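You operate a simulated robot arm through the tools that you are given. There is no shell and no other tool.

Carry out the task below with a simulated robot arm. There is one attempt and no reset: what you move stays moved.

JOB
Set the grey rail's green stop to 650 mm, yellow to 550, blue to 400 and red to 200.

It is judged by the outcome, as a careful person would: the job done as asked, and still so three seconds after it is handed in. It fails if anything else is knocked over, pushed out of place, dropped, spilled or broken.

ROBOT AND FRAMES
A 7-joint arm with a two-finger parallel gripper, fixed in place. Base frame: the origin is at the foot of the arm, x ahead of it, y to its left, z up; the work surface is at about z = 820. Lengths are in mm, angles in degrees, forces in N, time in s.
Its first joint turns from -132.0 to 132.0 degrees. Payload 3.91 kg.
The tool frame sits at the grasp point between the pads (the TCP): z along the fingers, y along the line on which they close. The tips reach 30 mm beyond it. The gripper opens to 110 mm. The fingers are 20 mm wide and 10 mm thick; the gripper's body (48 by 112 mm) begins 55 mm behind the TCP.
Orientation is told as [roll, pitch, yaw] about the base's x, y, z axes, in that order, counted from this pose: with the fingers straight down and closing along the base's y, the tool's x points along the base's -x, its y along +y and its z along -z.

CONTROLS
- The arm moves only by the tool apply_moves. Its argument "motion" is text: rows parted by semicolons, each of 7 numbers parted by spaces: the shift along the tool's x, y, z in units of 300 mm (1.0 is 300 mm), then the turn, a rotation vector about the tool's x, y, z in units of 120 degrees (1.0 is 120 degrees), then the finger opening in mm, from 0 to 110. In form: tx ty tz wx wy wz claw; .... A call has 1 to 20 rows; each row is the pose to reach, as a shift and turn from the pose commanded when the call began, along the tool's axes at that moment. A call with a number of a shift or a turn outside -1 to 1 is refused whole. Rows are played at 5 a second. More than 50 mm and 8.6 degrees between two rows, or a gripper value outside its range, and nothing of the call is played. Where a pose cannot be reached the arm comes as near as it can. A force on the tool above 40 N (or 10 N above the force at the start of the call, whichever is more), or a blocked arm, ends the call early, and 0.2 s more pass. The fingers move at their own pace (about 108 mm/s each) and stop on an object; they squeeze with about 36 N. The grip force told is the motor's: it shows also when the fingers shut on nothing. Time passes only in rows, and 0.2 s behind the last, so rows that repeat a pose let the fingers close. It gives the time, the measured TCP pose, the force on the tool (base axes), the opening and the grip force at its end, in the units of the frame above (readings bear some noise), with the torque about the TCP (base axes, N m) and any sound that the robot's microphone picked up.
- Cameras (640 x 400 px; columns grow to the right, rows downward): "scene" is fixed at [212.4, -652.5, 1370.9]; the picture's right is [0.82, -0.57, 0.00], its down [-0.21, -0.30, -0.93] and it looks along [0.53, 0.76, -0.37] (base axes); focal length 351 px, centre (320, 200). "wrist" rides on the gripper at [72, 17, -103] in the tool frame; the picture's right is [-0.23, 0.97, 0.00], its down [-0.76, -0.18, -0.62] and it looks along [-0.61, -0.14, 0.78] (tool axes); focal length 222 px, centre (320, 200). There is no depth. A picture from a camera that has moved, and an enlarged one, comes with that camera's place and axes in the base frame and with its lens. The place of the scene camera against the robot may be out by one fixed shift of up to 18 mm in any direction.
- camera(camera): a new picture of that camera. No time passes.
- inspect(camera, box): a new picture of the part [left, top, right, bottom] of that camera's present view, enlarged. No time passes.
- finish_job(): hands the job in; it is judged then, once.

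Places have to be worked out from the pictures, the camera data and where the tool is seen. Open the gripper and draw the arm clear of the work before you hand the job in, unless the task says otherwise.

The tools are called after "Request:" by a JSON object that holds its "name" and its "arguments". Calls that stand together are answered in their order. apply_moves: Moves the arm, as the interface text tells. Its arguments: {"type":"object","properties":{"motion":{"type":"string"}},"required":["motion"]} The other tools are called the same way: camera (camera) takes a picture; inspect (camera, box) takes an enlarged picture of a part of a camera's view; finish_job () hands the job in.

At the start:

```text
t: 0.0
position: [572.1, 315.8, 1021.4]
tool_rot: [0.0, 0.0, 0.0]
force: [0.5, 0.9, -0.3]
ft_torque: [0.03, 0.04, 0.04]
opening: 110.1
gripper_force: 0.0
```

scene: 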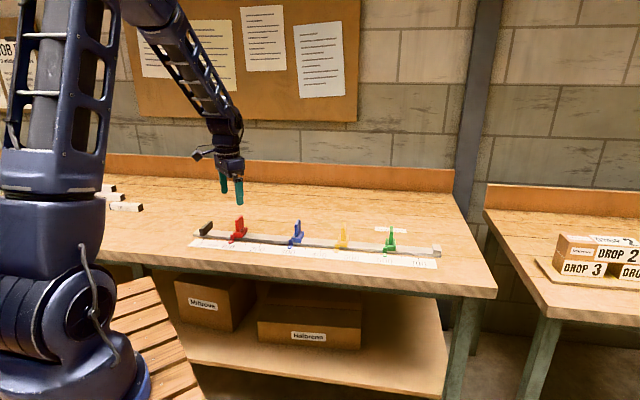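
wrist: 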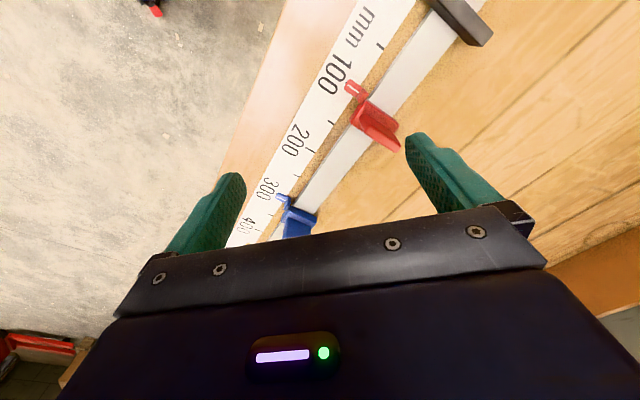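

I'll look closely at the rail and its scale before moving anything.

Request:
{"name": "inspect", "arguments": {"camera": "scene", "box": [180, 200, 320, 288]}}

Request:
{"name": "inspect", "arguments": {"camera": "scene", "box": [310, 200, 450, 288]}}

Request:
{"name": "inspect", "arguments": {"camera": "wrist", "box": [220, 0, 540, 200]}}

Request:
{"name": "inspect", "arguments": {"camera": "scene", "box": [130, 0, 370, 150]}}

```text
4.55 times, centred on (250, 244) of scene
camera zoom: at [212.4, -652.5, 1370.9], right [0.82, -0.57, 0.0], down [-0.21, -0.3, -0.93], along [0.53, 0.76, -0.37], focal length 1596 px, centre (638, 0)
```

zoom: 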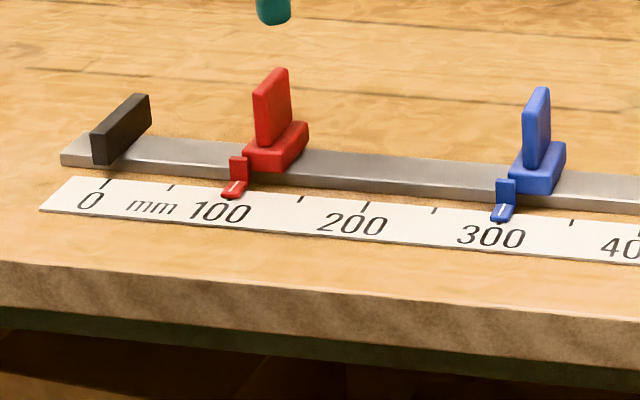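

```text
4.55 times, centred on (380, 244) of scene
camera zoom: at [212.4, -652.5, 1370.9], right [0.82, -0.57, 0.0], down [-0.21, -0.3, -0.93], along [0.53, 0.76, -0.37], focal length 1596 px, centre (47, 0)
```

zoom: 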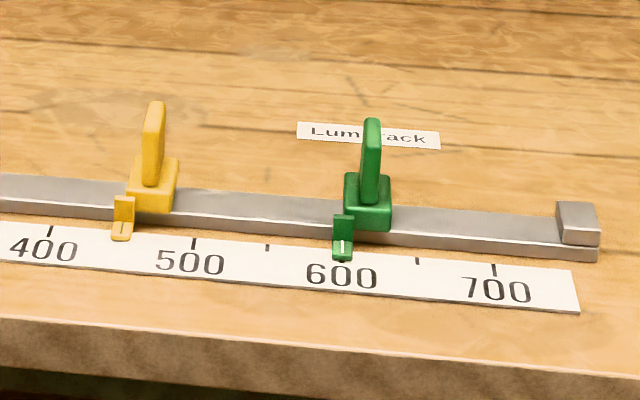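

```text
2.00 times, centred on (380, 100) of wrist
camera zoom: at [500.7, 333.5, 1125.3], right [0.23, 0.97, 0.0], down [0.76, -0.18, 0.62], along [0.61, -0.14, -0.78], focal length 444 px, centre (200, 400)
```

zoom: 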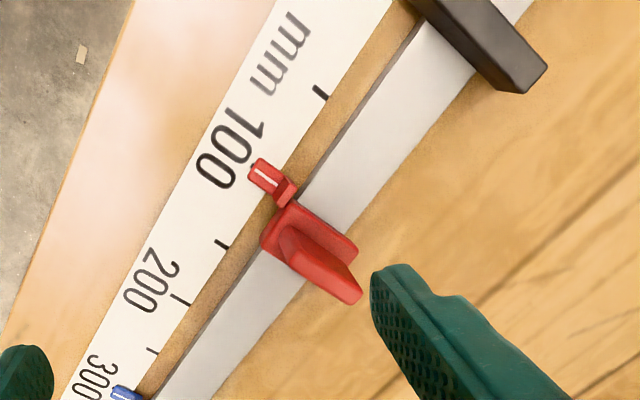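

```text
2.67 times, centred on (250, 75) of scene
camera zoom: at [212.4, -652.5, 1370.9], right [0.82, -0.57, 0.0], down [-0.21, -0.3, -0.93], along [0.53, 0.76, -0.37], focal length 936 px, centre (507, 533)
```

zoom: 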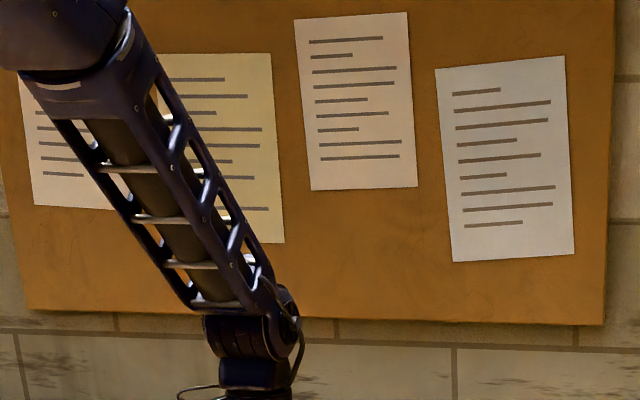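

The rail runs diagonally, from about (501, 431) at 0 mm towards +x/−y at 45°. The stops read about 100, 300, 450 and 600, and each has an upright fin that is thin along the rail. I'll turn the gripper so it closes along the rail, then look from above the red stop while staying high.

Request:
{"name": "apply_moves", "arguments": {"motion": "-0.0117 0.0246 0 0 0 -0.0469 110; -0.0233 0.0492 0 0 0 -0.0938 110; -0.035 0.0738 0 0 0 -0.1406 110; -0.0467 0.0984 0 0 0 -0.1875 110; -0.0583 0.123 0 0 0 -0.2344 110; -0.07 0.1476 0 0 0 -0.2813 110; -0.0817 0.1722 0 0 0 -0.3281 110; -0.0933 0.1968 0 0 0 -0.375 110; -0.0933 0.1968 0 0 0 -0.375 110"}}

Request:
{"name": "camera", "arguments": {"camera": "wrist"}}

Request:
{"name": "camera", "arguments": {"camera": "scene"}}

```text
t: 2.0
position: [600.2, 375.1, 1021.2]
tool_rot: [0.0, 0.0, 45.1]
force: [-0.2, 0.5, 0.5]
ft_torque: [0.01, 0.0, 0.02]
opening: 109.8
gripper_force: 0.1
```

```text
taken
camera wrist: at [538.1, 335.7, 1125.1], right [-0.53, 0.85, 0.0], down [0.66, 0.41, 0.62], along [0.53, 0.33, -0.78], focal length 222 px, centre (320, 200)
```

wrist: 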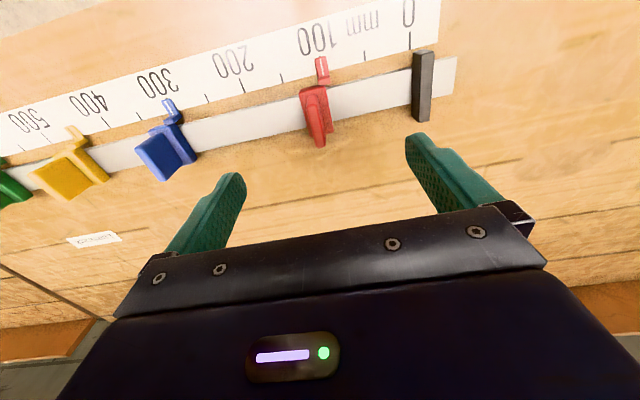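

```text
taken
```

scene: 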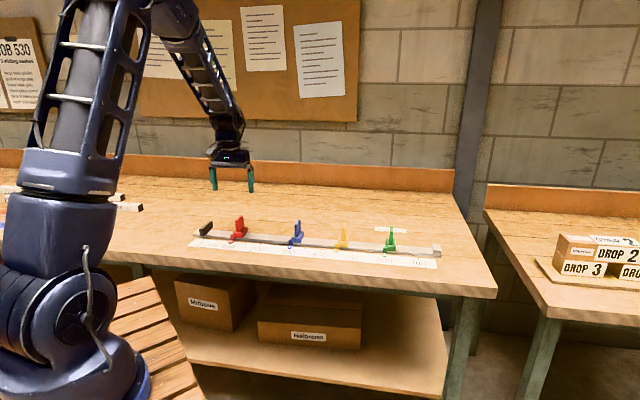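

The rail is now in the wrist view. A notice headed "JOB 530" has appeared on the wall at left, so I'll read it and zoom in on the stops.

Request:
{"name": "inspect", "arguments": {"camera": "scene", "box": [0, 20, 60, 120]}}

Request:
{"name": "inspect", "arguments": {"camera": "wrist", "box": [230, 0, 470, 150]}}

Request:
{"name": "inspect", "arguments": {"camera": "wrist", "box": [0, 70, 240, 220]}}

```text
4.00 times, centred on (30, 70) of scene
camera zoom: at [212.4, -652.5, 1370.9], right [0.82, -0.57, 0.0], down [-0.21, -0.3, -0.93], along [0.53, 0.76, -0.37], focal length 1404 px, centre (1480, 720)
```

zoom: 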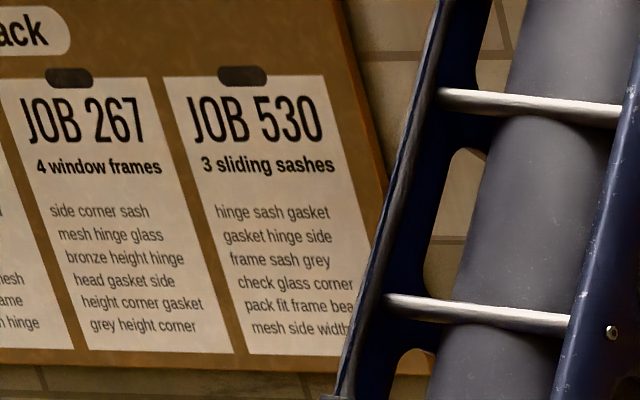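

```text
2.67 times, centred on (350, 75) of wrist
camera zoom: at [538.1, 335.7, 1125.1], right [-0.53, 0.85, 0.0], down [0.66, 0.41, 0.62], along [0.53, 0.33, -0.78], focal length 592 px, centre (240, 533)
```

zoom: 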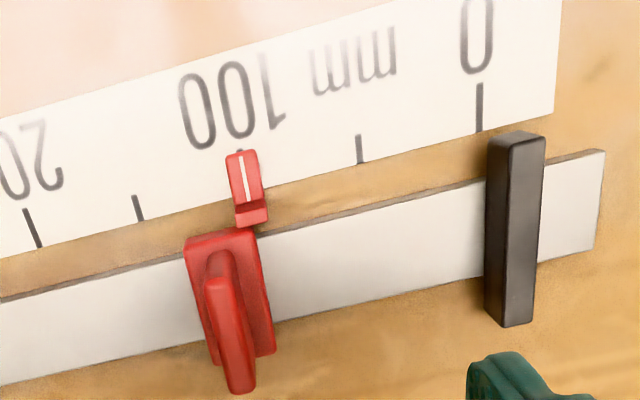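

```text
2.67 times, centred on (120, 145) of wrist
camera zoom: at [538.1, 335.7, 1125.1], right [-0.53, 0.85, 0.0], down [0.66, 0.41, 0.62], along [0.53, 0.33, -0.78], focal length 592 px, centre (853, 347)
```

zoom: 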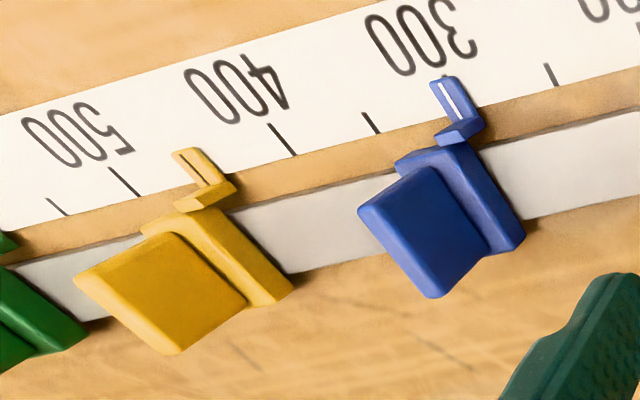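

The notices on the wall have nothing to do with this job. Red's fin is about 10 mm thick and 43 mm long across the rail, with its top near z ≈ 896 and its centre near (612, 379). I'll work from the far end, so I travel high along the rail towards green and look on the way.

Request:
{"name": "apply_moves", "arguments": {"motion": "-0.004 -0.084 0 0 0 0 110; -0.008 -0.168 0 0 0 0 110; -0.012 -0.252 0 0 0 0 110; -0.016 -0.336 0 0 0 0 110; -0.02 -0.42 0 0 0 0 110; -0.024 -0.504 0 0 0 0 110; -0.028 -0.588 0 0 0 0 110; -0.032 -0.672 0 0 0 0 110; -0.036 -0.756 0 0 0 0 110; -0.04 -0.84 0 0 0 0 110; -0.04 -0.84 0 0 0 0 110"}}

Request:
{"name": "camera", "arguments": {"camera": "wrist"}}

Request:
{"name": "inspect", "arguments": {"camera": "wrist", "box": [40, 0, 360, 200]}}

Request:
{"name": "inspect", "arguments": {"camera": "wrist", "box": [300, 0, 620, 200]}}

```text
t: 4.4
position: [785.1, 206.8, 1020.8]
tool_rot: [0.1, 0.0, 45.0]
force: [-0.5, -0.2, -0.1]
ft_torque: [0.0, 0.0, 0.0]
opening: 110.2
gripper_force: 0.1
```

```text
taken
camera wrist: at [722.6, 166.8, 1124.1], right [-0.53, 0.85, 0.0], down [0.66, 0.41, 0.62], along [0.53, 0.33, -0.78], focal length 222 px, centre (320, 200)
```

wrist: 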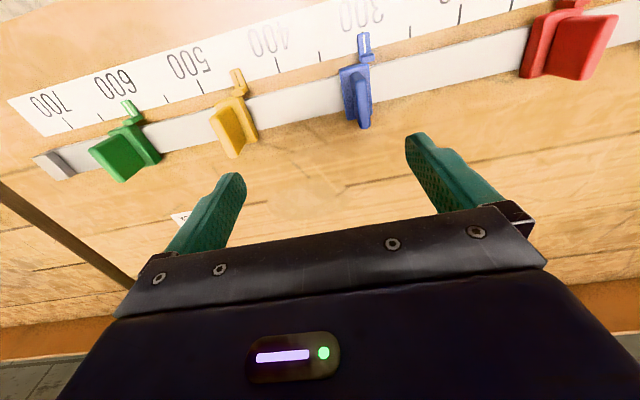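

```text
2.00 times, centred on (200, 100) of wrist
camera zoom: at [722.6, 166.8, 1124.1], right [-0.53, 0.85, 0.0], down [0.66, 0.41, 0.62], along [0.53, 0.33, -0.78], focal length 444 px, centre (560, 400)
```

zoom: 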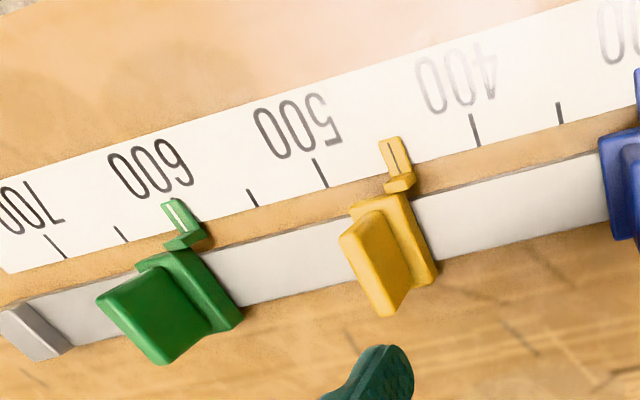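

```text
2.00 times, centred on (460, 100) of wrist
camera zoom: at [722.6, 166.8, 1124.1], right [-0.53, 0.85, 0.0], down [0.66, 0.41, 0.62], along [0.53, 0.33, -0.78], focal length 444 px, centre (40, 400)
```

zoom: 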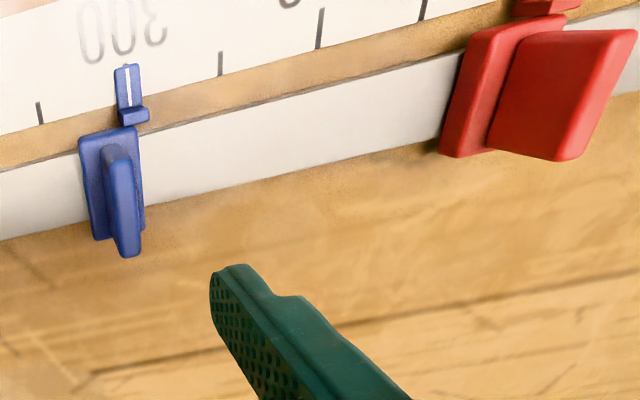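

The same geometry holds here: 0 mm is near (504.7, 434.2), the scale runs at −45°, and its surface is at about z 825. I'll continue to above green, still high.

Request:
{"name": "apply_moves", "arguments": {"motion": "0 -0.0847 0 0 0 0 110; 0 -0.1693 0 0 0 0 110; 0 -0.254 0 0 0 0 100; 0 -0.3387 0 0 0 0 90; 0 -0.4233 0 0 0 0 80; 0 -0.508 0 0 0 0 70; 0 -0.5927 0 0 0 0 60; 0 -0.6773 0 0 0 0 60; 0 -0.762 0 0 0 0 60; 0 -0.8467 0 0 0 0 60; 0 -0.8467 0 0 0 0 60"}}

Request:
{"name": "camera", "arguments": {"camera": "wrist"}}

Request:
{"name": "inspect", "arguments": {"camera": "wrist", "box": [200, 0, 440, 150]}}

Request:
{"name": "camera", "arguments": {"camera": "scene"}}

```text
t: 6.8
position: [967.7, 26.4, 1021.4]
tool_rot: [0.0, 0.0, 44.9]
force: [0.3, 0.0, 1.0]
ft_torque: [0.02, -0.01, -0.01]
opening: 59.8
gripper_force: 0.0
```

```text
taken
camera wrist: at [904.4, -13.9, 1125.4], right [-0.53, 0.85, 0.0], down [0.66, 0.41, 0.62], along [0.53, 0.33, -0.78], focal length 222 px, centre (320, 200)
```

wrist: 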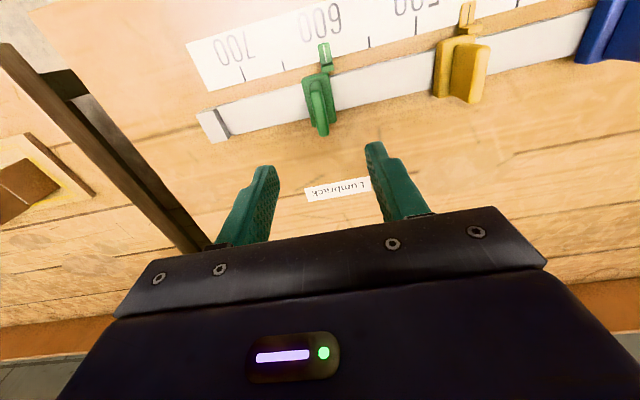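

```text
2.67 times, centred on (320, 75) of wrist
camera zoom: at [904.4, -13.9, 1125.4], right [-0.53, 0.85, 0.0], down [0.66, 0.41, 0.62], along [0.53, 0.33, -0.78], focal length 592 px, centre (320, 533)
```

zoom: 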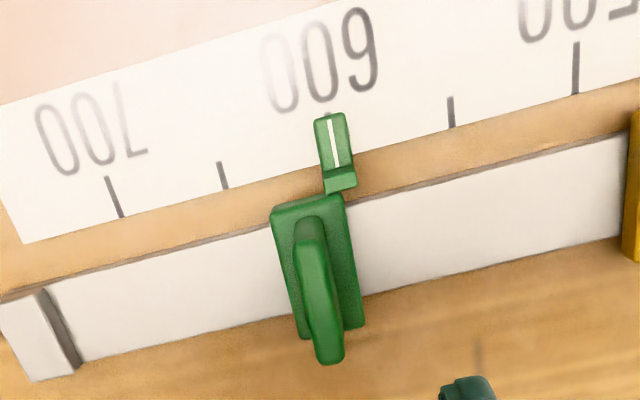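

```text
taken
```

scene: 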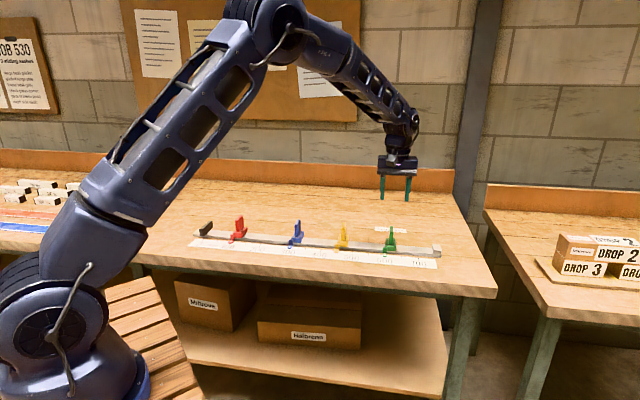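

Green's fin is at about (964, 24), nearly under the TCP, and its pointer reads about 600. The 650 position lies at about 1,000 mm from the base, so I'll tilt the fingers 20° outward, within the plane of the fin, to gain reach. I'll lower to z ≈ 950 at the same time and check.

Request:
{"name": "apply_moves", "arguments": {"motion": "0.002 0.0005 0.03 0 -0.0238 0 60; 0.004 0.001 0.06 0 -0.0476 0 60; 0.006 0.0015 0.09 0 -0.0714 0 60; 0.008 0.002 0.125 0 -0.0952 0 60; 0.009 0.0025 0.16 0 -0.119 0 60; 0.01 0.003 0.2 0 -0.1429 0 60; 0.0117 0.003 0.2367 0 -0.1667 0 60; 0.0117 0.003 0.2367 0 -0.1667 0 60"}}

Request:
{"name": "camera", "arguments": {"camera": "wrist"}}

Request:
{"name": "inspect", "arguments": {"camera": "scene", "box": [330, 120, 490, 280]}}

```text
t: 8.6
position: [962.8, 24.4, 951.1]
tool_rot: [0.0, -20.1, 45.0]
force: [-0.1, 0.1, 0.7]
ft_torque: [-0.01, 0.03, -0.03]
opening: 60.0
gripper_force: 0.0
```

```text
taken
camera wrist: at [878.9, -36.0, 1023.7], right [-0.54, 0.84, 0.08], down [0.48, 0.23, 0.85], along [0.69, 0.49, -0.53], focal length 222 px, centre (320, 200)
```

wrist: 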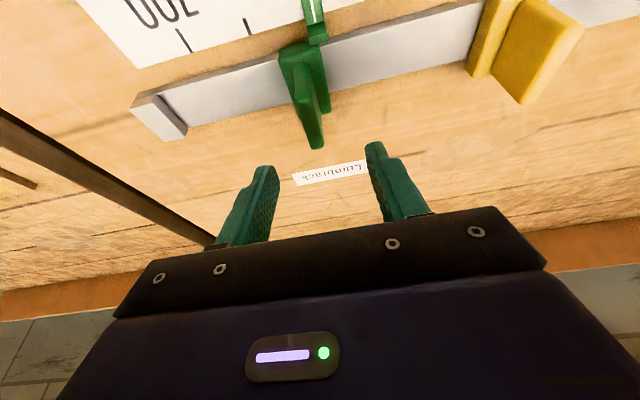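

```text
2.50 times, centred on (410, 200) of scene
camera zoom: at [212.4, -652.5, 1370.9], right [0.82, -0.57, 0.0], down [-0.21, -0.3, -0.93], along [0.53, 0.76, -0.37], focal length 878 px, centre (95, 200)
```

zoom: 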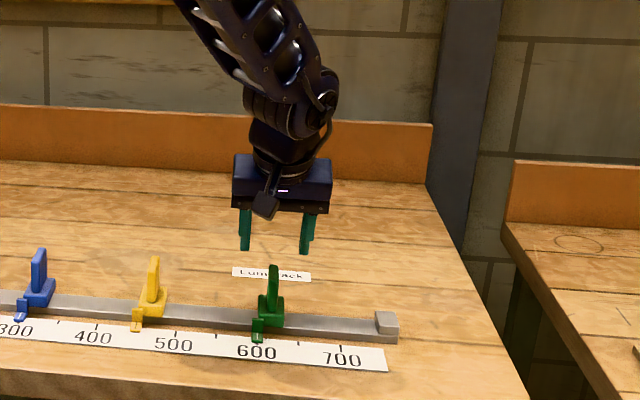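

The tilt was reached, and the fin sits between the open fingers. I'll descend straight down to about z = 885 with the fingers open at 60 mm and look again before closing.

Request:
{"name": "apply_moves", "arguments": {"motion": "0.0125 0 0.0345 0 0 0 60; 0.0251 0 0.0689 0 0 0 60; 0.0376 0 0.1034 0 0 0 60; 0.0501 0 0.1378 0 0 0 60; 0.0627 0 0.1722 0 0 0 60; 0.0752 0 0.2067 0 0 0 60; 0.0752 0 0.2067 0 0 0 60"}}

Request:
{"name": "camera", "arguments": {"camera": "wrist"}}

Request:
{"name": "inspect", "arguments": {"camera": "scene", "box": [330, 160, 470, 280]}}

```text
t: 10.2
position: [964.1, 25.1, 885.4]
tool_rot: [0.1, -20.1, 45.1]
force: [0.8, -0.1, -0.9]
ft_torque: [-0.04, 0.03, -0.01]
opening: 60.1
gripper_force: 0.0
```

```text
taken
camera wrist: at [879.2, -35.1, 957.9], right [-0.54, 0.84, 0.08], down [0.48, 0.23, 0.85], along [0.69, 0.49, -0.53], focal length 222 px, centre (320, 200)
```

wrist: 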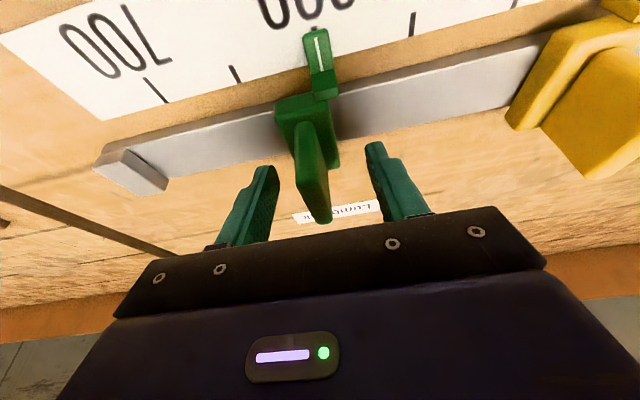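

```text
3.33 times, centred on (400, 220) of scene
camera zoom: at [212.4, -652.5, 1370.9], right [0.82, -0.57, 0.0], down [-0.21, -0.3, -0.93], along [0.53, 0.76, -0.37], focal length 1170 px, centre (53, 133)
```

zoom: 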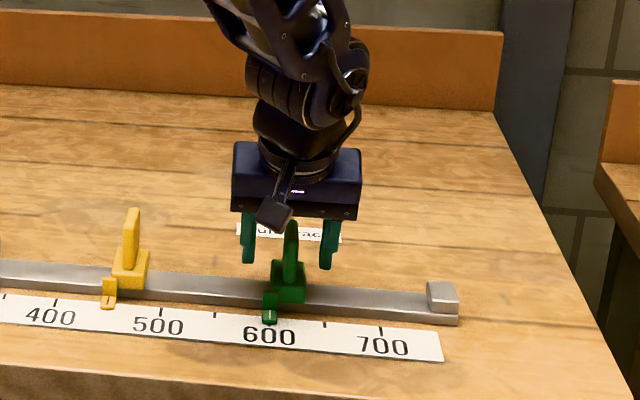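

The green fin sits centred between the fingers, clear of the block. I'll close on it now.

Request:
{"name": "apply_moves", "arguments": {"motion": "0 0 0 0 0 0 40; 0 0 0 0 0 0 20; 0 0 0 0 0 0 5; 0 0 0 0 0 0 5; 0 0 0 0 0 0 5"}}

Request:
{"name": "camera", "arguments": {"camera": "wrist"}}

Request:
{"name": "inspect", "arguments": {"camera": "wrist", "box": [80, 0, 400, 200]}}

Request:
{"name": "inspect", "arguments": {"camera": "scene", "box": [360, 210, 450, 280]}}

```text
t: 11.4
position: [962.9, 25.7, 885.5]
tool_rot: [-0.1, -20.0, 45.0]
force: [2.3, -1.4, -1.0]
ft_torque: [0.08, -0.11, -0.04]
opening: 11.9
gripper_force: 45.2
```

```text
taken
camera wrist: at [879.3, -35.2, 958.0], right [-0.54, 0.84, 0.08], down [0.48, 0.23, 0.85], along [0.69, 0.49, -0.53], focal length 222 px, centre (320, 200)
```

wrist: 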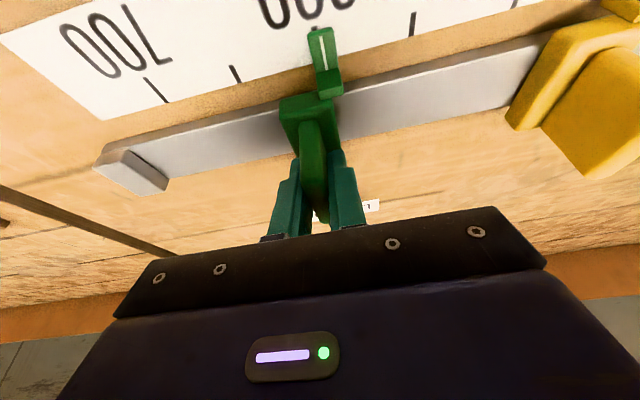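

```text
2.00 times, centred on (240, 100) of wrist
camera zoom: at [879.3, -35.2, 958.0], right [-0.54, 0.84, 0.08], down [0.48, 0.23, 0.85], along [0.69, 0.49, -0.53], focal length 444 px, centre (480, 400)
```

zoom: 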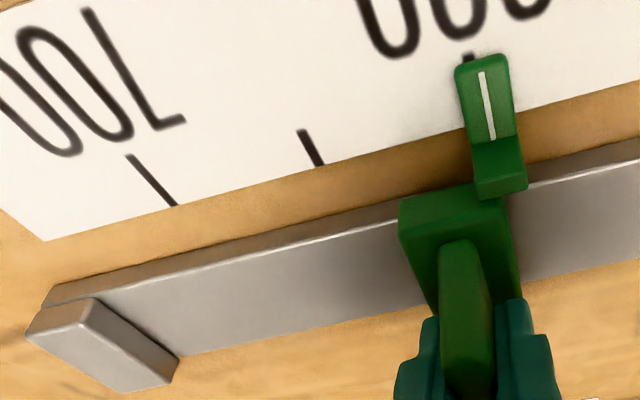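

```text
5.71 times, centred on (405, 245) of scene
camera zoom: at [212.4, -652.5, 1370.9], right [0.82, -0.57, 0.0], down [-0.21, -0.3, -0.93], along [0.53, 0.76, -0.37], focal length 2006 px, centre (-166, -57)
```

zoom: 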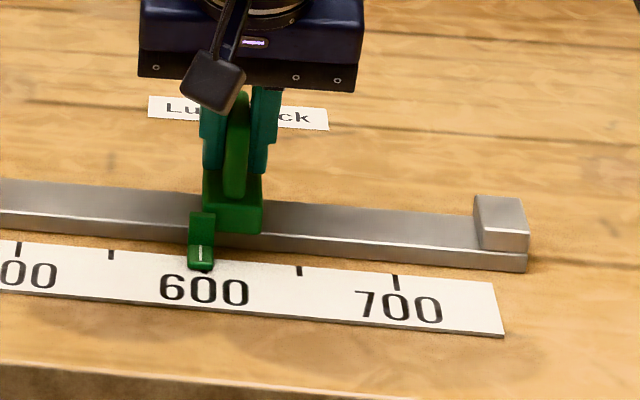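

The grip is solid on an 11.9 mm fin and the forces are low. The pointer reads about 598, so I'll slide it 50 mm up the rail, then read the scale closely and trim.

Request:
{"name": "apply_moves", "arguments": {"motion": "0 -0.02 0 0 0 0 5; 0 -0.045 0 0 0 0 5; 0 -0.07 0 0 0 0 5; 0 -0.095 0 0 0 0 5; 0 -0.12 0 0 0 0 5; 0 -0.145 0 0 0 0 5; 0 -0.1667 0 0 0 0 5; 0 -0.1667 0 0 0 0 5; 0 -0.1667 0 0 0 0 5"}}

Request:
{"name": "inspect", "arguments": {"camera": "wrist", "box": [160, 0, 480, 200]}}

Request:
{"name": "inspect", "arguments": {"camera": "wrist", "box": [260, 0, 388, 80]}}

Request:
{"name": "inspect", "arguments": {"camera": "scene", "box": [370, 220, 450, 280]}}

```text
t: 13.4
position: [999.7, -10.6, 885.6]
tool_rot: [0.1, -20.0, 45.0]
force: [2.8, 0.8, 13.3]
ft_torque: [-0.59, 0.71, 0.05]
opening: 11.8
gripper_force: 45.2
```

```text
2.00 times, centred on (320, 100) of wrist
camera zoom: at [914.9, -70.9, 957.9], right [-0.54, 0.84, 0.08], down [0.48, 0.23, 0.85], along [0.69, 0.49, -0.53], focal length 444 px, centre (320, 400)
```

zoom: 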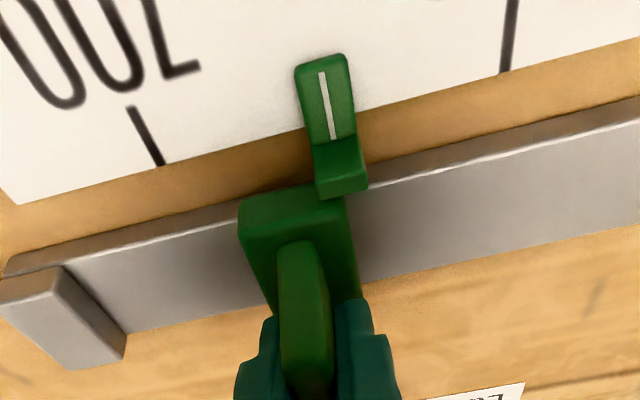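

```text
5.00 times, centred on (324, 40) of wrist
camera zoom: at [914.9, -70.9, 957.9], right [-0.54, 0.84, 0.08], down [0.48, 0.23, 0.85], along [0.69, 0.49, -0.53], focal length 1111 px, centre (300, 1000)
```

zoom: 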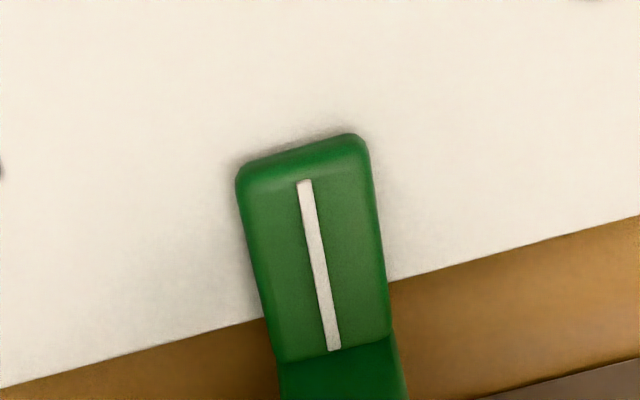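

```text
6.67 times, centred on (410, 250) of scene
camera zoom: at [212.4, -652.5, 1370.9], right [0.82, -0.57, 0.0], down [-0.21, -0.3, -0.93], along [0.53, 0.76, -0.37], focal length 2340 px, centre (-280, -133)
```

zoom: 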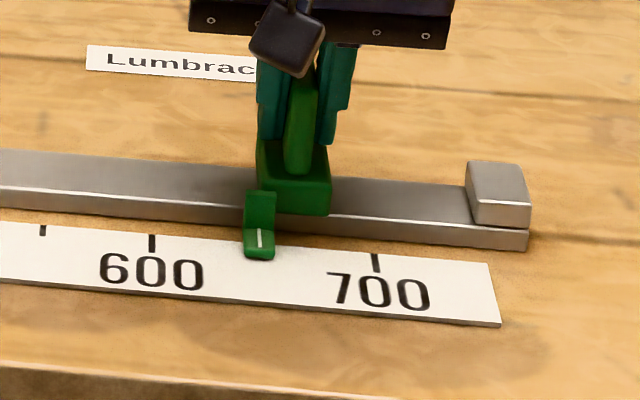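

Projecting the 600 and 700 ticks from the wrist view, and cross-checking with the scene view, green reads about 648.3. I'll nudge it 1.7 mm further up the scale.

Request:
{"name": "apply_moves", "arguments": {"motion": "0 -0.003 0 0 0 0 5; 0 -0.0057 0 0 0 0 5; 0 -0.0057 0 0 0 0 5; 0 -0.0057 0 0 0 0 5"}}

Request:
{"name": "inspect", "arguments": {"camera": "wrist", "box": [160, 0, 480, 200]}}

Request:
{"name": "inspect", "arguments": {"camera": "scene", "box": [370, 220, 450, 280]}}

```text
t: 14.4
position: [1000.4, -12.0, 884.4]
tool_rot: [0.0, -20.1, 45.1]
force: [4.9, 5.7, 20.5]
ft_torque: [0.06, 0.15, -0.01]
opening: 11.6
gripper_force: 45.5
```

```text
2.00 times, centred on (320, 100) of wrist
camera zoom: at [916.3, -72.5, 957.8], right [-0.54, 0.84, 0.08], down [0.48, 0.23, 0.85], along [0.69, 0.49, -0.53], focal length 444 px, centre (320, 400)
```

zoom: 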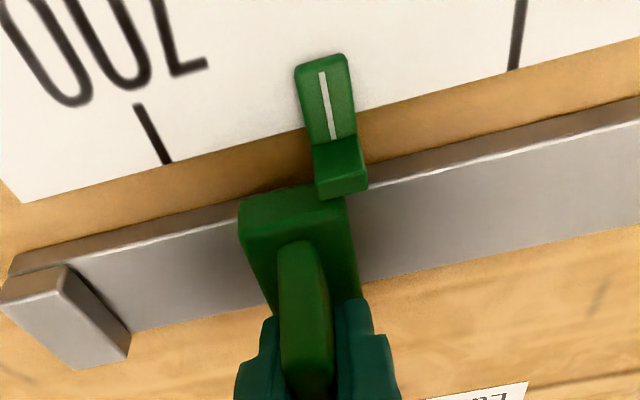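

```text
6.67 times, centred on (410, 250) of scene
camera zoom: at [212.4, -652.5, 1370.9], right [0.82, -0.57, 0.0], down [-0.21, -0.3, -0.93], along [0.53, 0.76, -0.37], focal length 2340 px, centre (-280, -133)
```

zoom: 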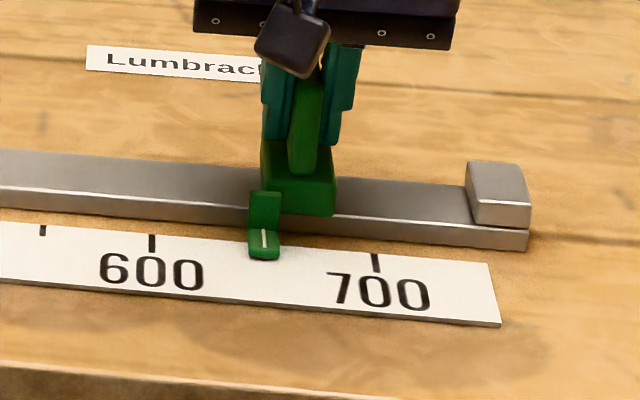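

Green now reads close to 650. I'll zoom further on the ticks and pointer for an exact reading before releasing.

Request:
{"name": "inspect", "arguments": {"camera": "wrist", "box": [205, 40, 285, 90]}}

Request:
{"name": "inspect", "arguments": {"camera": "wrist", "box": [376, 0, 456, 50]}}

Request:
{"name": "inspect", "arguments": {"camera": "wrist", "box": [285, 25, 365, 75]}}

Request:
{"name": "inspect", "arguments": {"camera": "scene", "box": [385, 240, 433, 270]}}

```text
8.00 times, centred on (245, 65) of wrist
camera zoom: at [916.3, -72.5, 957.8], right [-0.54, 0.84, 0.08], down [0.48, 0.23, 0.85], along [0.69, 0.49, -0.53], focal length 1777 px, centre (920, 1280)
```

zoom: 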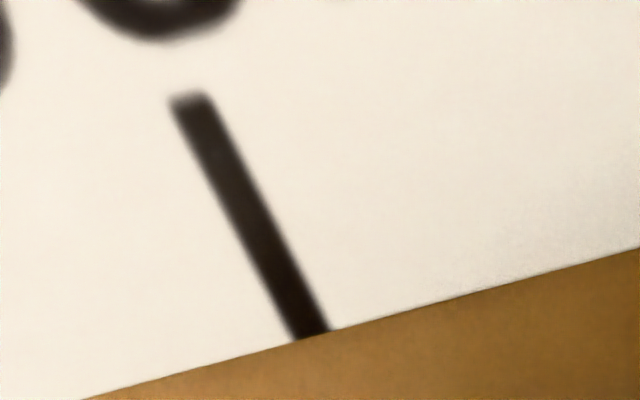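

```text
8.00 times, centred on (416, 25) of wrist
camera zoom: at [916.3, -72.5, 957.8], right [-0.54, 0.84, 0.08], down [0.48, 0.23, 0.85], along [0.69, 0.49, -0.53], focal length 1777 px, centre (-448, 1600)
```

zoom: 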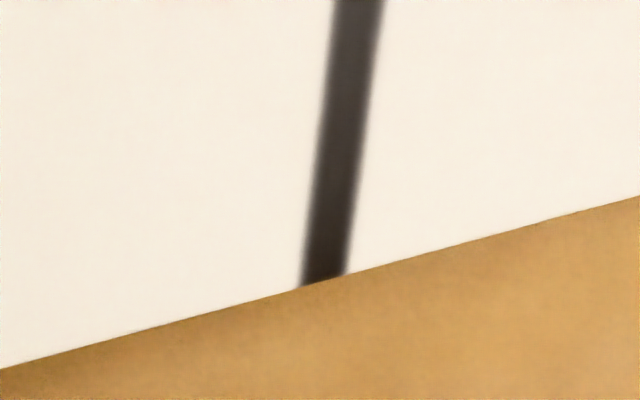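

```text
8.00 times, centred on (325, 50) of wrist
camera zoom: at [916.3, -72.5, 957.8], right [-0.54, 0.84, 0.08], down [0.48, 0.23, 0.85], along [0.69, 0.49, -0.53], focal length 1777 px, centre (280, 1400)
```

zoom: 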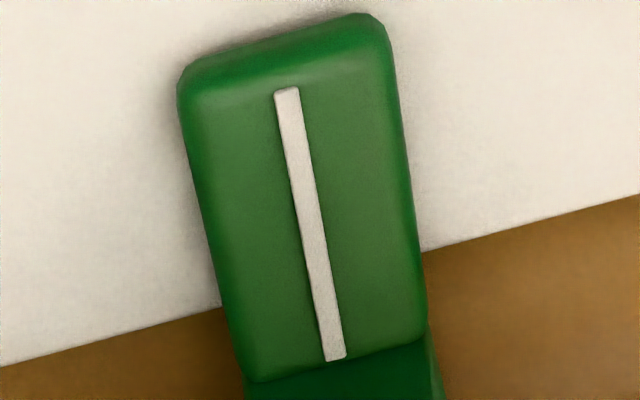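

```text
13.33 times, centred on (409, 255) of scene
camera zoom: at [212.4, -652.5, 1370.9], right [0.82, -0.57, 0.0], down [-0.21, -0.3, -0.93], along [0.53, 0.76, -0.37], focal length 4680 px, centre (-867, -533)
```

zoom: 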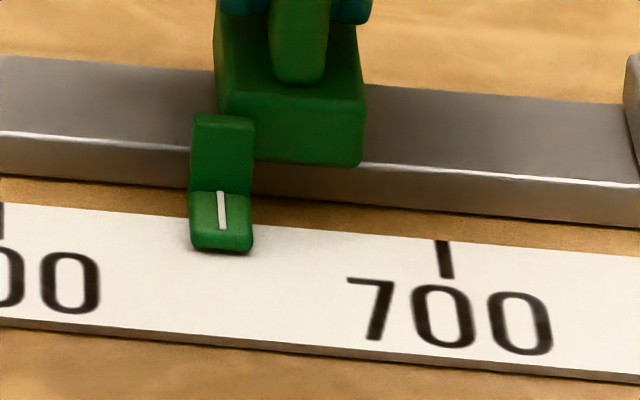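

Green reads 650.2–650.3. I'll open the fingers, then rise straight up and check that it stayed put.

Request:
{"name": "apply_moves", "arguments": {"motion": "0 0 0 0 0 0 20; 0 0 0 0 0 0 35; 0 0 0 0 0 0 45; 0 0 0 0 0 0 45; -0.0114 0 -0.0313 0 0 0 45; -0.0228 0 -0.0627 0 0 0 45; -0.0399 0 -0.1096 0 0 0 45; -0.0598 0 -0.1645 0 0 0 45; -0.0798 0 -0.2193 0 0 0 45; -0.0798 0 -0.2193 0 0 0 45"}}

Request:
{"name": "inspect", "arguments": {"camera": "scene", "box": [385, 240, 433, 270]}}

Request:
{"name": "inspect", "arguments": {"camera": "wrist", "box": [160, 0, 480, 200]}}

```text
t: 16.6
position: [1000.0, -11.3, 954.4]
tool_rot: [0.0, -20.0, 44.9]
force: [-0.2, -1.0, 0.6]
ft_torque: [0.0, -0.01, 0.0]
opening: 45.1
gripper_force: 0.1
```

```text
13.33 times, centred on (409, 255) of scene
camera zoom: at [212.4, -652.5, 1370.9], right [0.82, -0.57, 0.0], down [-0.21, -0.3, -0.93], along [0.53, 0.76, -0.37], focal length 4680 px, centre (-867, -533)
```

zoom: 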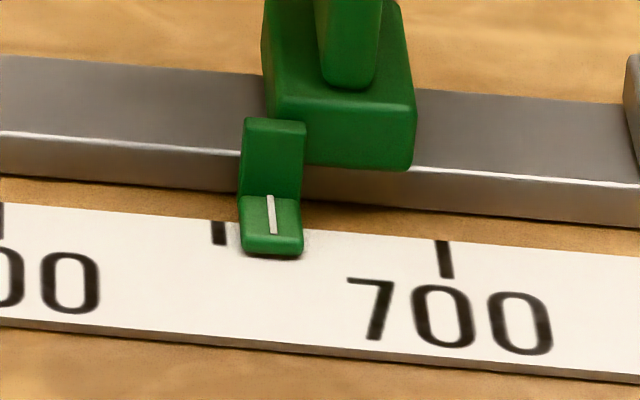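

```text
2.00 times, centred on (320, 100) of wrist
camera zoom: at [915.9, -72.8, 1027.5], right [-0.54, 0.84, 0.08], down [0.48, 0.23, 0.85], along [0.69, 0.49, -0.53], focal length 444 px, centre (320, 400)
```

zoom: 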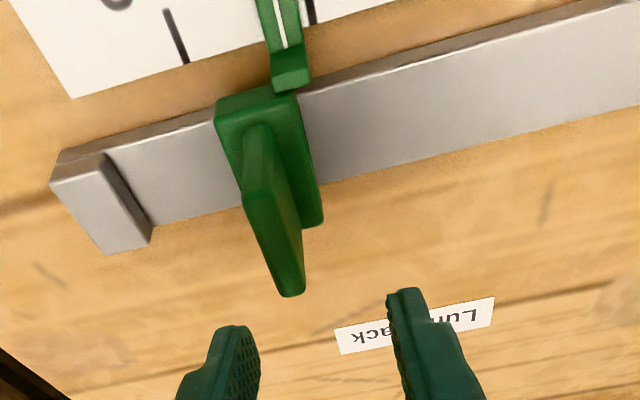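

Green shifted by about 11 mm on release and now sits past the 650 tick. I'll hold still for a second to see whether it is drifting or just jumped when the fingers opened.

Request:
{"name": "apply_moves", "arguments": {"motion": "0 0 0 0 0 0 45; 0 0 0 0 0 0 45; 0 0 0 0 0 0 45; 0 0 0 0 0 0 45; 0 0 0 0 0 0 45"}}

Request:
{"name": "inspect", "arguments": {"camera": "scene", "box": [385, 240, 433, 270]}}

Request:
{"name": "inspect", "arguments": {"camera": "scene", "box": [340, 170, 480, 280]}}

```text
t: 17.8
position: [1000.2, -12.5, 955.3]
tool_rot: [0.0, -20.0, 45.0]
force: [0.6, 1.1, 0.3]
ft_torque: [0.03, 0.03, -0.02]
opening: 44.8
gripper_force: 0.1
```

```text
13.33 times, centred on (409, 255) of scene
camera zoom: at [212.4, -652.5, 1370.9], right [0.82, -0.57, 0.0], down [-0.21, -0.3, -0.93], along [0.53, 0.76, -0.37], focal length 4680 px, centre (-867, -533)
```

zoom: 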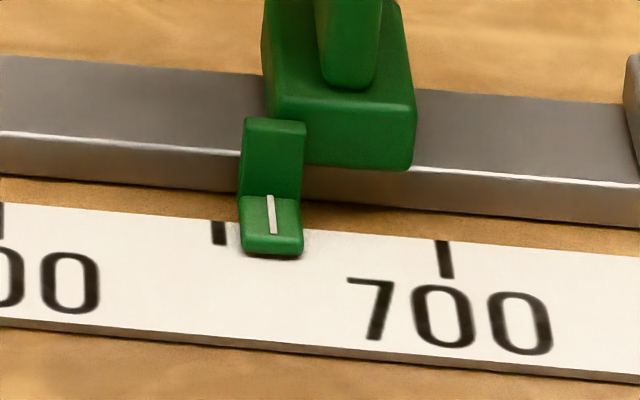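

```text
3.64 times, centred on (410, 225) of scene
camera zoom: at [212.4, -652.5, 1370.9], right [0.82, -0.57, 0.0], down [-0.21, -0.3, -0.93], along [0.53, 0.76, -0.37], focal length 1276 px, centre (-7, 109)
```

zoom: 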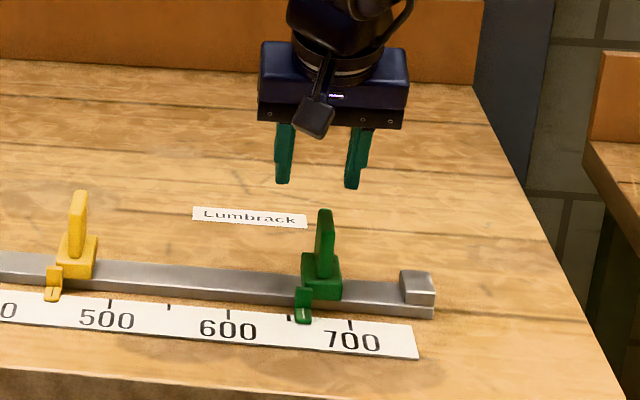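

It is stationary, so the jump came from the squeezed fingers springing open. I'll go back down with the fingers wide, close gently to about 13 mm so the fin is caged without a squeeze, and later open in tiny steps.

Request:
{"name": "apply_moves", "arguments": {"motion": "0 0 0 0 0 0 60; 0.0124 0 0.034 0 0 0 60; 0.0247 0 0.0679 0 0 0 60; 0.0371 0 0.1018 0 0 0 60; 0.0494 0 0.1357 0 0 0 60; 0.0618 0 0.1697 0 0 0 60; 0.0741 0 0.2036 0 0 0 60; 0.0741 0 0.2036 0 0 0 60"}}

Request:
{"name": "camera", "arguments": {"camera": "wrist"}}

Request:
{"name": "inspect", "arguments": {"camera": "scene", "box": [370, 200, 450, 270]}}

```text
t: 19.6
position: [998.8, -12.3, 889.6]
tool_rot: [0.0, -20.0, 45.0]
force: [-0.2, 0.2, -0.1]
ft_torque: [0.0, 0.0, 0.01]
opening: 60.1
gripper_force: 0.0
```

```text
taken
camera wrist: at [914.7, -73.9, 962.8], right [-0.54, 0.84, 0.08], down [0.48, 0.23, 0.85], along [0.69, 0.49, -0.53], focal length 222 px, centre (320, 200)
```

wrist: 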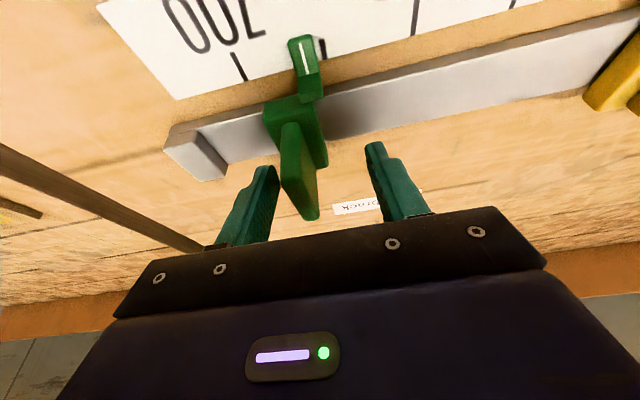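

```text
5.71 times, centred on (410, 235) of scene
camera zoom: at [212.4, -652.5, 1370.9], right [0.82, -0.57, 0.0], down [-0.21, -0.3, -0.93], along [0.53, 0.76, -0.37], focal length 2006 px, centre (-194, 0)
```

zoom: 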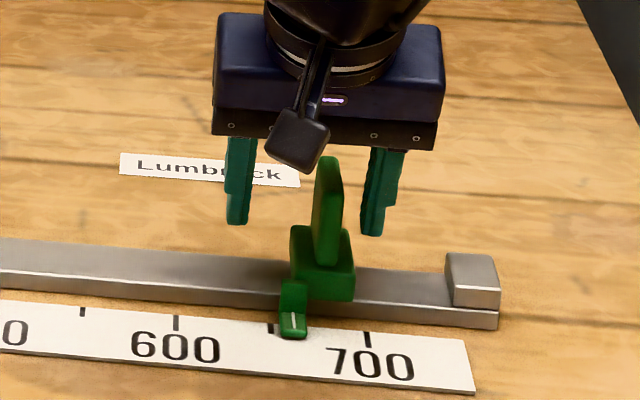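

The fin is inside the open fingers, off-centre towards the high end as expected. I'll close gradually to 13 mm, so the high-side finger eases it back towards 650.

Request:
{"name": "apply_moves", "arguments": {"motion": "0 0 0 0 0 0 45; 0 0 0 0 0 0 38; 0 0 0 0 0 0 34; 0 0 0 0 0 0 31; 0 0 0 0 0 0 28; 0 0 0 0 0 0 25; 0 0 0 0 0 0 22; 0 0 0 0 0 0 20; 0 0 0 0 0 0 18; 0 0 0 0 0 0 16; 0 0 0 0 0 0 15; 0 0 0 0 0 0 14; 0 0 0 0 0 0 13; 0 0 0 0 0 0 13; 0 0 0 0 0 0 13"}}

Request:
{"name": "inspect", "arguments": {"camera": "wrist", "box": [160, 0, 480, 200]}}

Request:
{"name": "inspect", "arguments": {"camera": "scene", "box": [385, 240, 433, 270]}}

```text
t: 22.8
position: [998.8, -13.9, 889.3]
tool_rot: [0.0, -20.0, 45.0]
force: [1.7, 0.2, -0.6]
ft_torque: [-0.03, 0.02, 0.0]
opening: 13.0
gripper_force: 0.0
```

```text
2.00 times, centred on (320, 100) of wrist
camera zoom: at [914.7, -73.9, 962.8], right [-0.54, 0.84, 0.08], down [0.48, 0.23, 0.85], along [0.69, 0.49, -0.53], focal length 444 px, centre (320, 400)
```

zoom: 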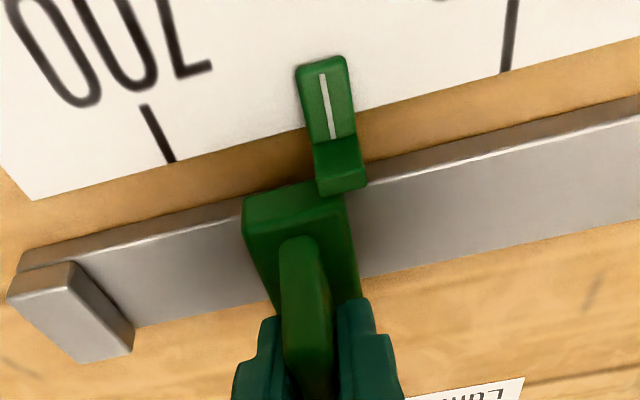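

```text
13.33 times, centred on (409, 255) of scene
camera zoom: at [212.4, -652.5, 1370.9], right [0.82, -0.57, 0.0], down [-0.21, -0.3, -0.93], along [0.53, 0.76, -0.37], focal length 4680 px, centre (-867, -533)
```

zoom: 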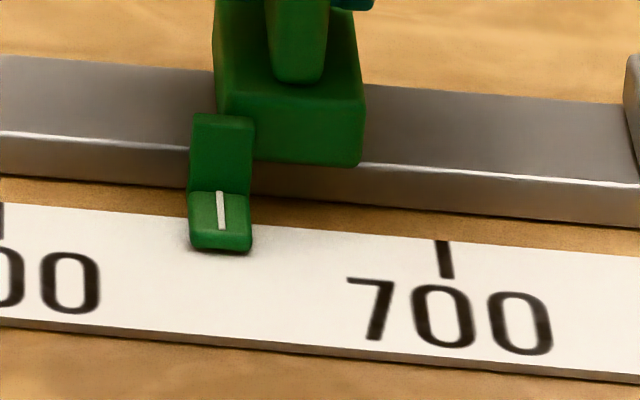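

The pointer is back at about 650.3 and there's no squeeze. I'll open in small steps first, check, and only then lift.

Request:
{"name": "apply_moves", "arguments": {"motion": "0 0 0 0 0 0 13.5; 0 0 0 0 0 0 14; 0 0 0 0 0 0 15; 0 0 0 0 0 0 16; 0 0 0 0 0 0 18; 0 0 0 0 0 0 20; 0 0 0 0 0 0 24; 0 0 0 0 0 0 30; 0 0 0 0 0 0 38; 0 0 0 0 0 0 45; 0 0 0 0 0 0 45"}}

Request:
{"name": "inspect", "arguments": {"camera": "scene", "box": [385, 240, 433, 270]}}

Request:
{"name": "inspect", "arguments": {"camera": "wrist", "box": [160, 0, 480, 200]}}

```text
t: 25.2
position: [1000.0, -14.2, 890.2]
tool_rot: [0.0, -20.1, 45.1]
force: [-0.2, -0.7, -0.4]
ft_torque: [0.0, 0.0, -0.01]
opening: 45.0
gripper_force: 0.1
```

```text
13.33 times, centred on (409, 255) of scene
camera zoom: at [212.4, -652.5, 1370.9], right [0.82, -0.57, 0.0], down [-0.21, -0.3, -0.93], along [0.53, 0.76, -0.37], focal length 4680 px, centre (-867, -533)
```

zoom: 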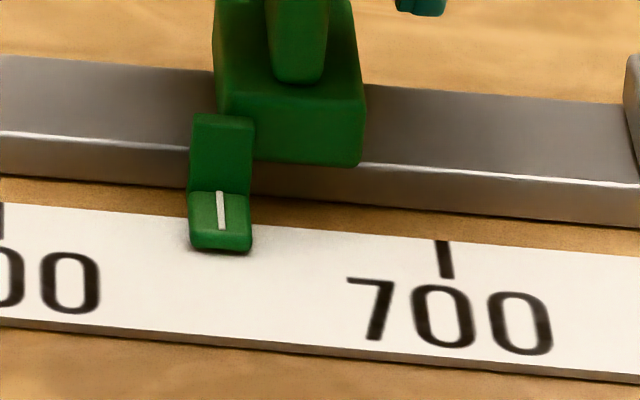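

```text
2.00 times, centred on (320, 100) of wrist
camera zoom: at [914.7, -74.0, 962.8], right [-0.54, 0.84, 0.08], down [0.48, 0.23, 0.85], along [0.69, 0.49, -0.53], focal length 444 px, centre (320, 400)
```

zoom: 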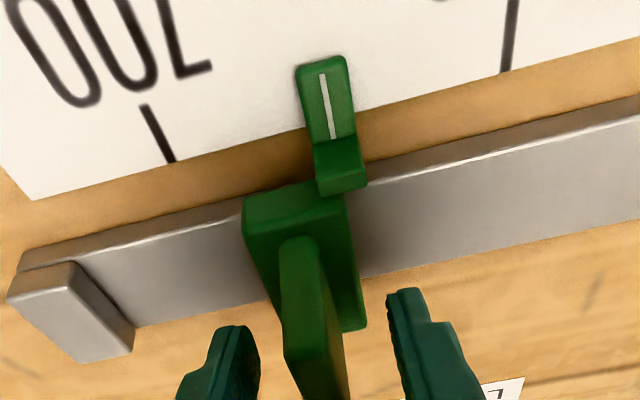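

Green stayed at about 650 through the gentle release. I'll lift straight up and re-check it before going to yellow.

Request:
{"name": "apply_moves", "arguments": {"motion": "-0.0057 0 -0.0157 0 0 0 45; -0.0114 0 -0.0313 0 0 0 45; -0.0228 0 -0.0627 0 0 0 45; -0.0399 0 -0.1096 0 0 0 45; -0.0598 0 -0.1645 0 0 0 45; -0.0798 0 -0.2193 0 0 0 45; -0.0798 0 -0.2193 0 0 0 45"}}

Request:
{"name": "inspect", "arguments": {"camera": "scene", "box": [385, 240, 433, 270]}}

Request:
{"name": "inspect", "arguments": {"camera": "scene", "box": [320, 225, 400, 275]}}

```text
t: 26.8
position: [999.6, -11.5, 959.3]
tool_rot: [0.0, -20.0, 45.2]
force: [-0.5, 0.0, 0.8]
ft_torque: [0.03, 0.0, -0.01]
opening: 45.0
gripper_force: 0.1
```

```text
13.33 times, centred on (409, 255) of scene
camera zoom: at [212.4, -652.5, 1370.9], right [0.82, -0.57, 0.0], down [-0.21, -0.3, -0.93], along [0.53, 0.76, -0.37], focal length 4680 px, centre (-867, -533)
```

zoom: 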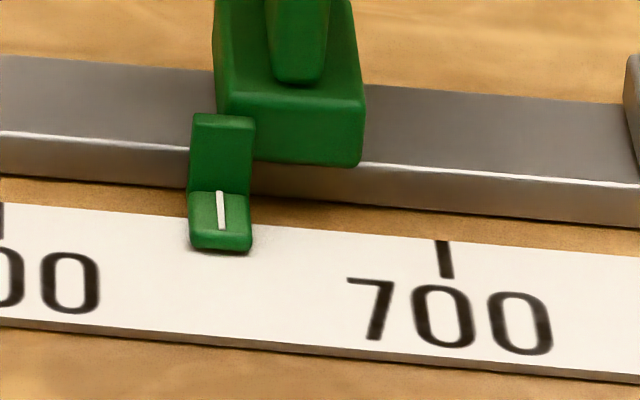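

```text
8.00 times, centred on (360, 250) of scene
camera zoom: at [212.4, -652.5, 1370.9], right [0.82, -0.57, 0.0], down [-0.21, -0.3, -0.93], along [0.53, 0.76, -0.37], focal length 2808 px, centre (0, -200)
```

zoom: 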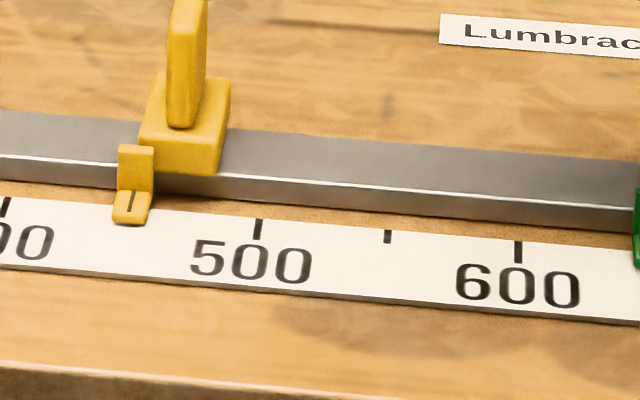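

Green holds at 650 after lifting. Yellow reads about 451, so I'll travel back along the rail to above its fin with the fingers opened to 60.

Request:
{"name": "apply_moves", "arguments": {"motion": "0 0.06 0 0 0 0 60; 0 0.13 0 0 0 0 60; 0 0.2 0 0 0 0 60; 0 0.27 0 0 0 0 60; 0 0.34 0 0 0 0 60; 0 0.41 0 0 0 0 60; 0 0.48 0 0 0 0 60; 0 0.55 0 0 0 0 60; 0 0.61 0 0 0 0 60; 0 0.6643 0 0 0 0 60; 0 0.6643 0 0 0 0 60"}}

Request:
{"name": "camera", "arguments": {"camera": "wrist"}}

Request:
{"name": "inspect", "arguments": {"camera": "scene", "box": [300, 150, 420, 270]}}

```text
t: 29.2
position: [859.4, 129.5, 959.1]
tool_rot: [-0.1, -19.9, 45.0]
force: [0.0, 0.1, 1.3]
ft_torque: [-0.02, 0.0, 0.0]
opening: 59.8
gripper_force: 0.0
```

```text
taken
camera wrist: at [775.3, 67.9, 1031.9], right [-0.54, 0.84, 0.08], down [0.48, 0.23, 0.85], along [0.69, 0.49, -0.53], focal length 222 px, centre (320, 200)
```

wrist: 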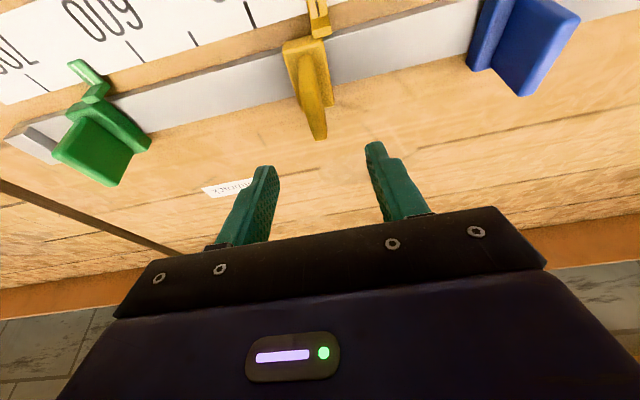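

```text
3.33 times, centred on (360, 210) of scene
camera zoom: at [212.4, -652.5, 1370.9], right [0.82, -0.57, 0.0], down [-0.21, -0.3, -0.93], along [0.53, 0.76, -0.37], focal length 1170 px, centre (187, 167)
```

zoom: 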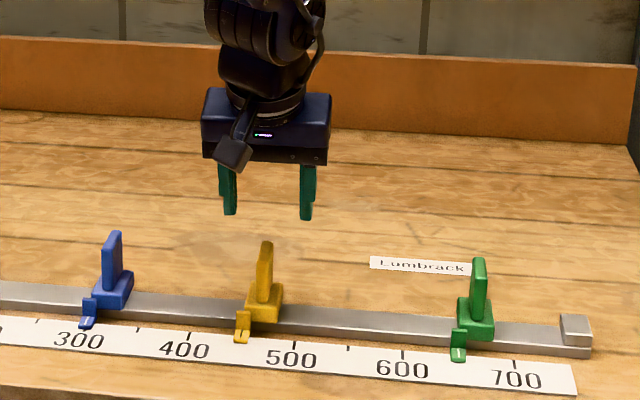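

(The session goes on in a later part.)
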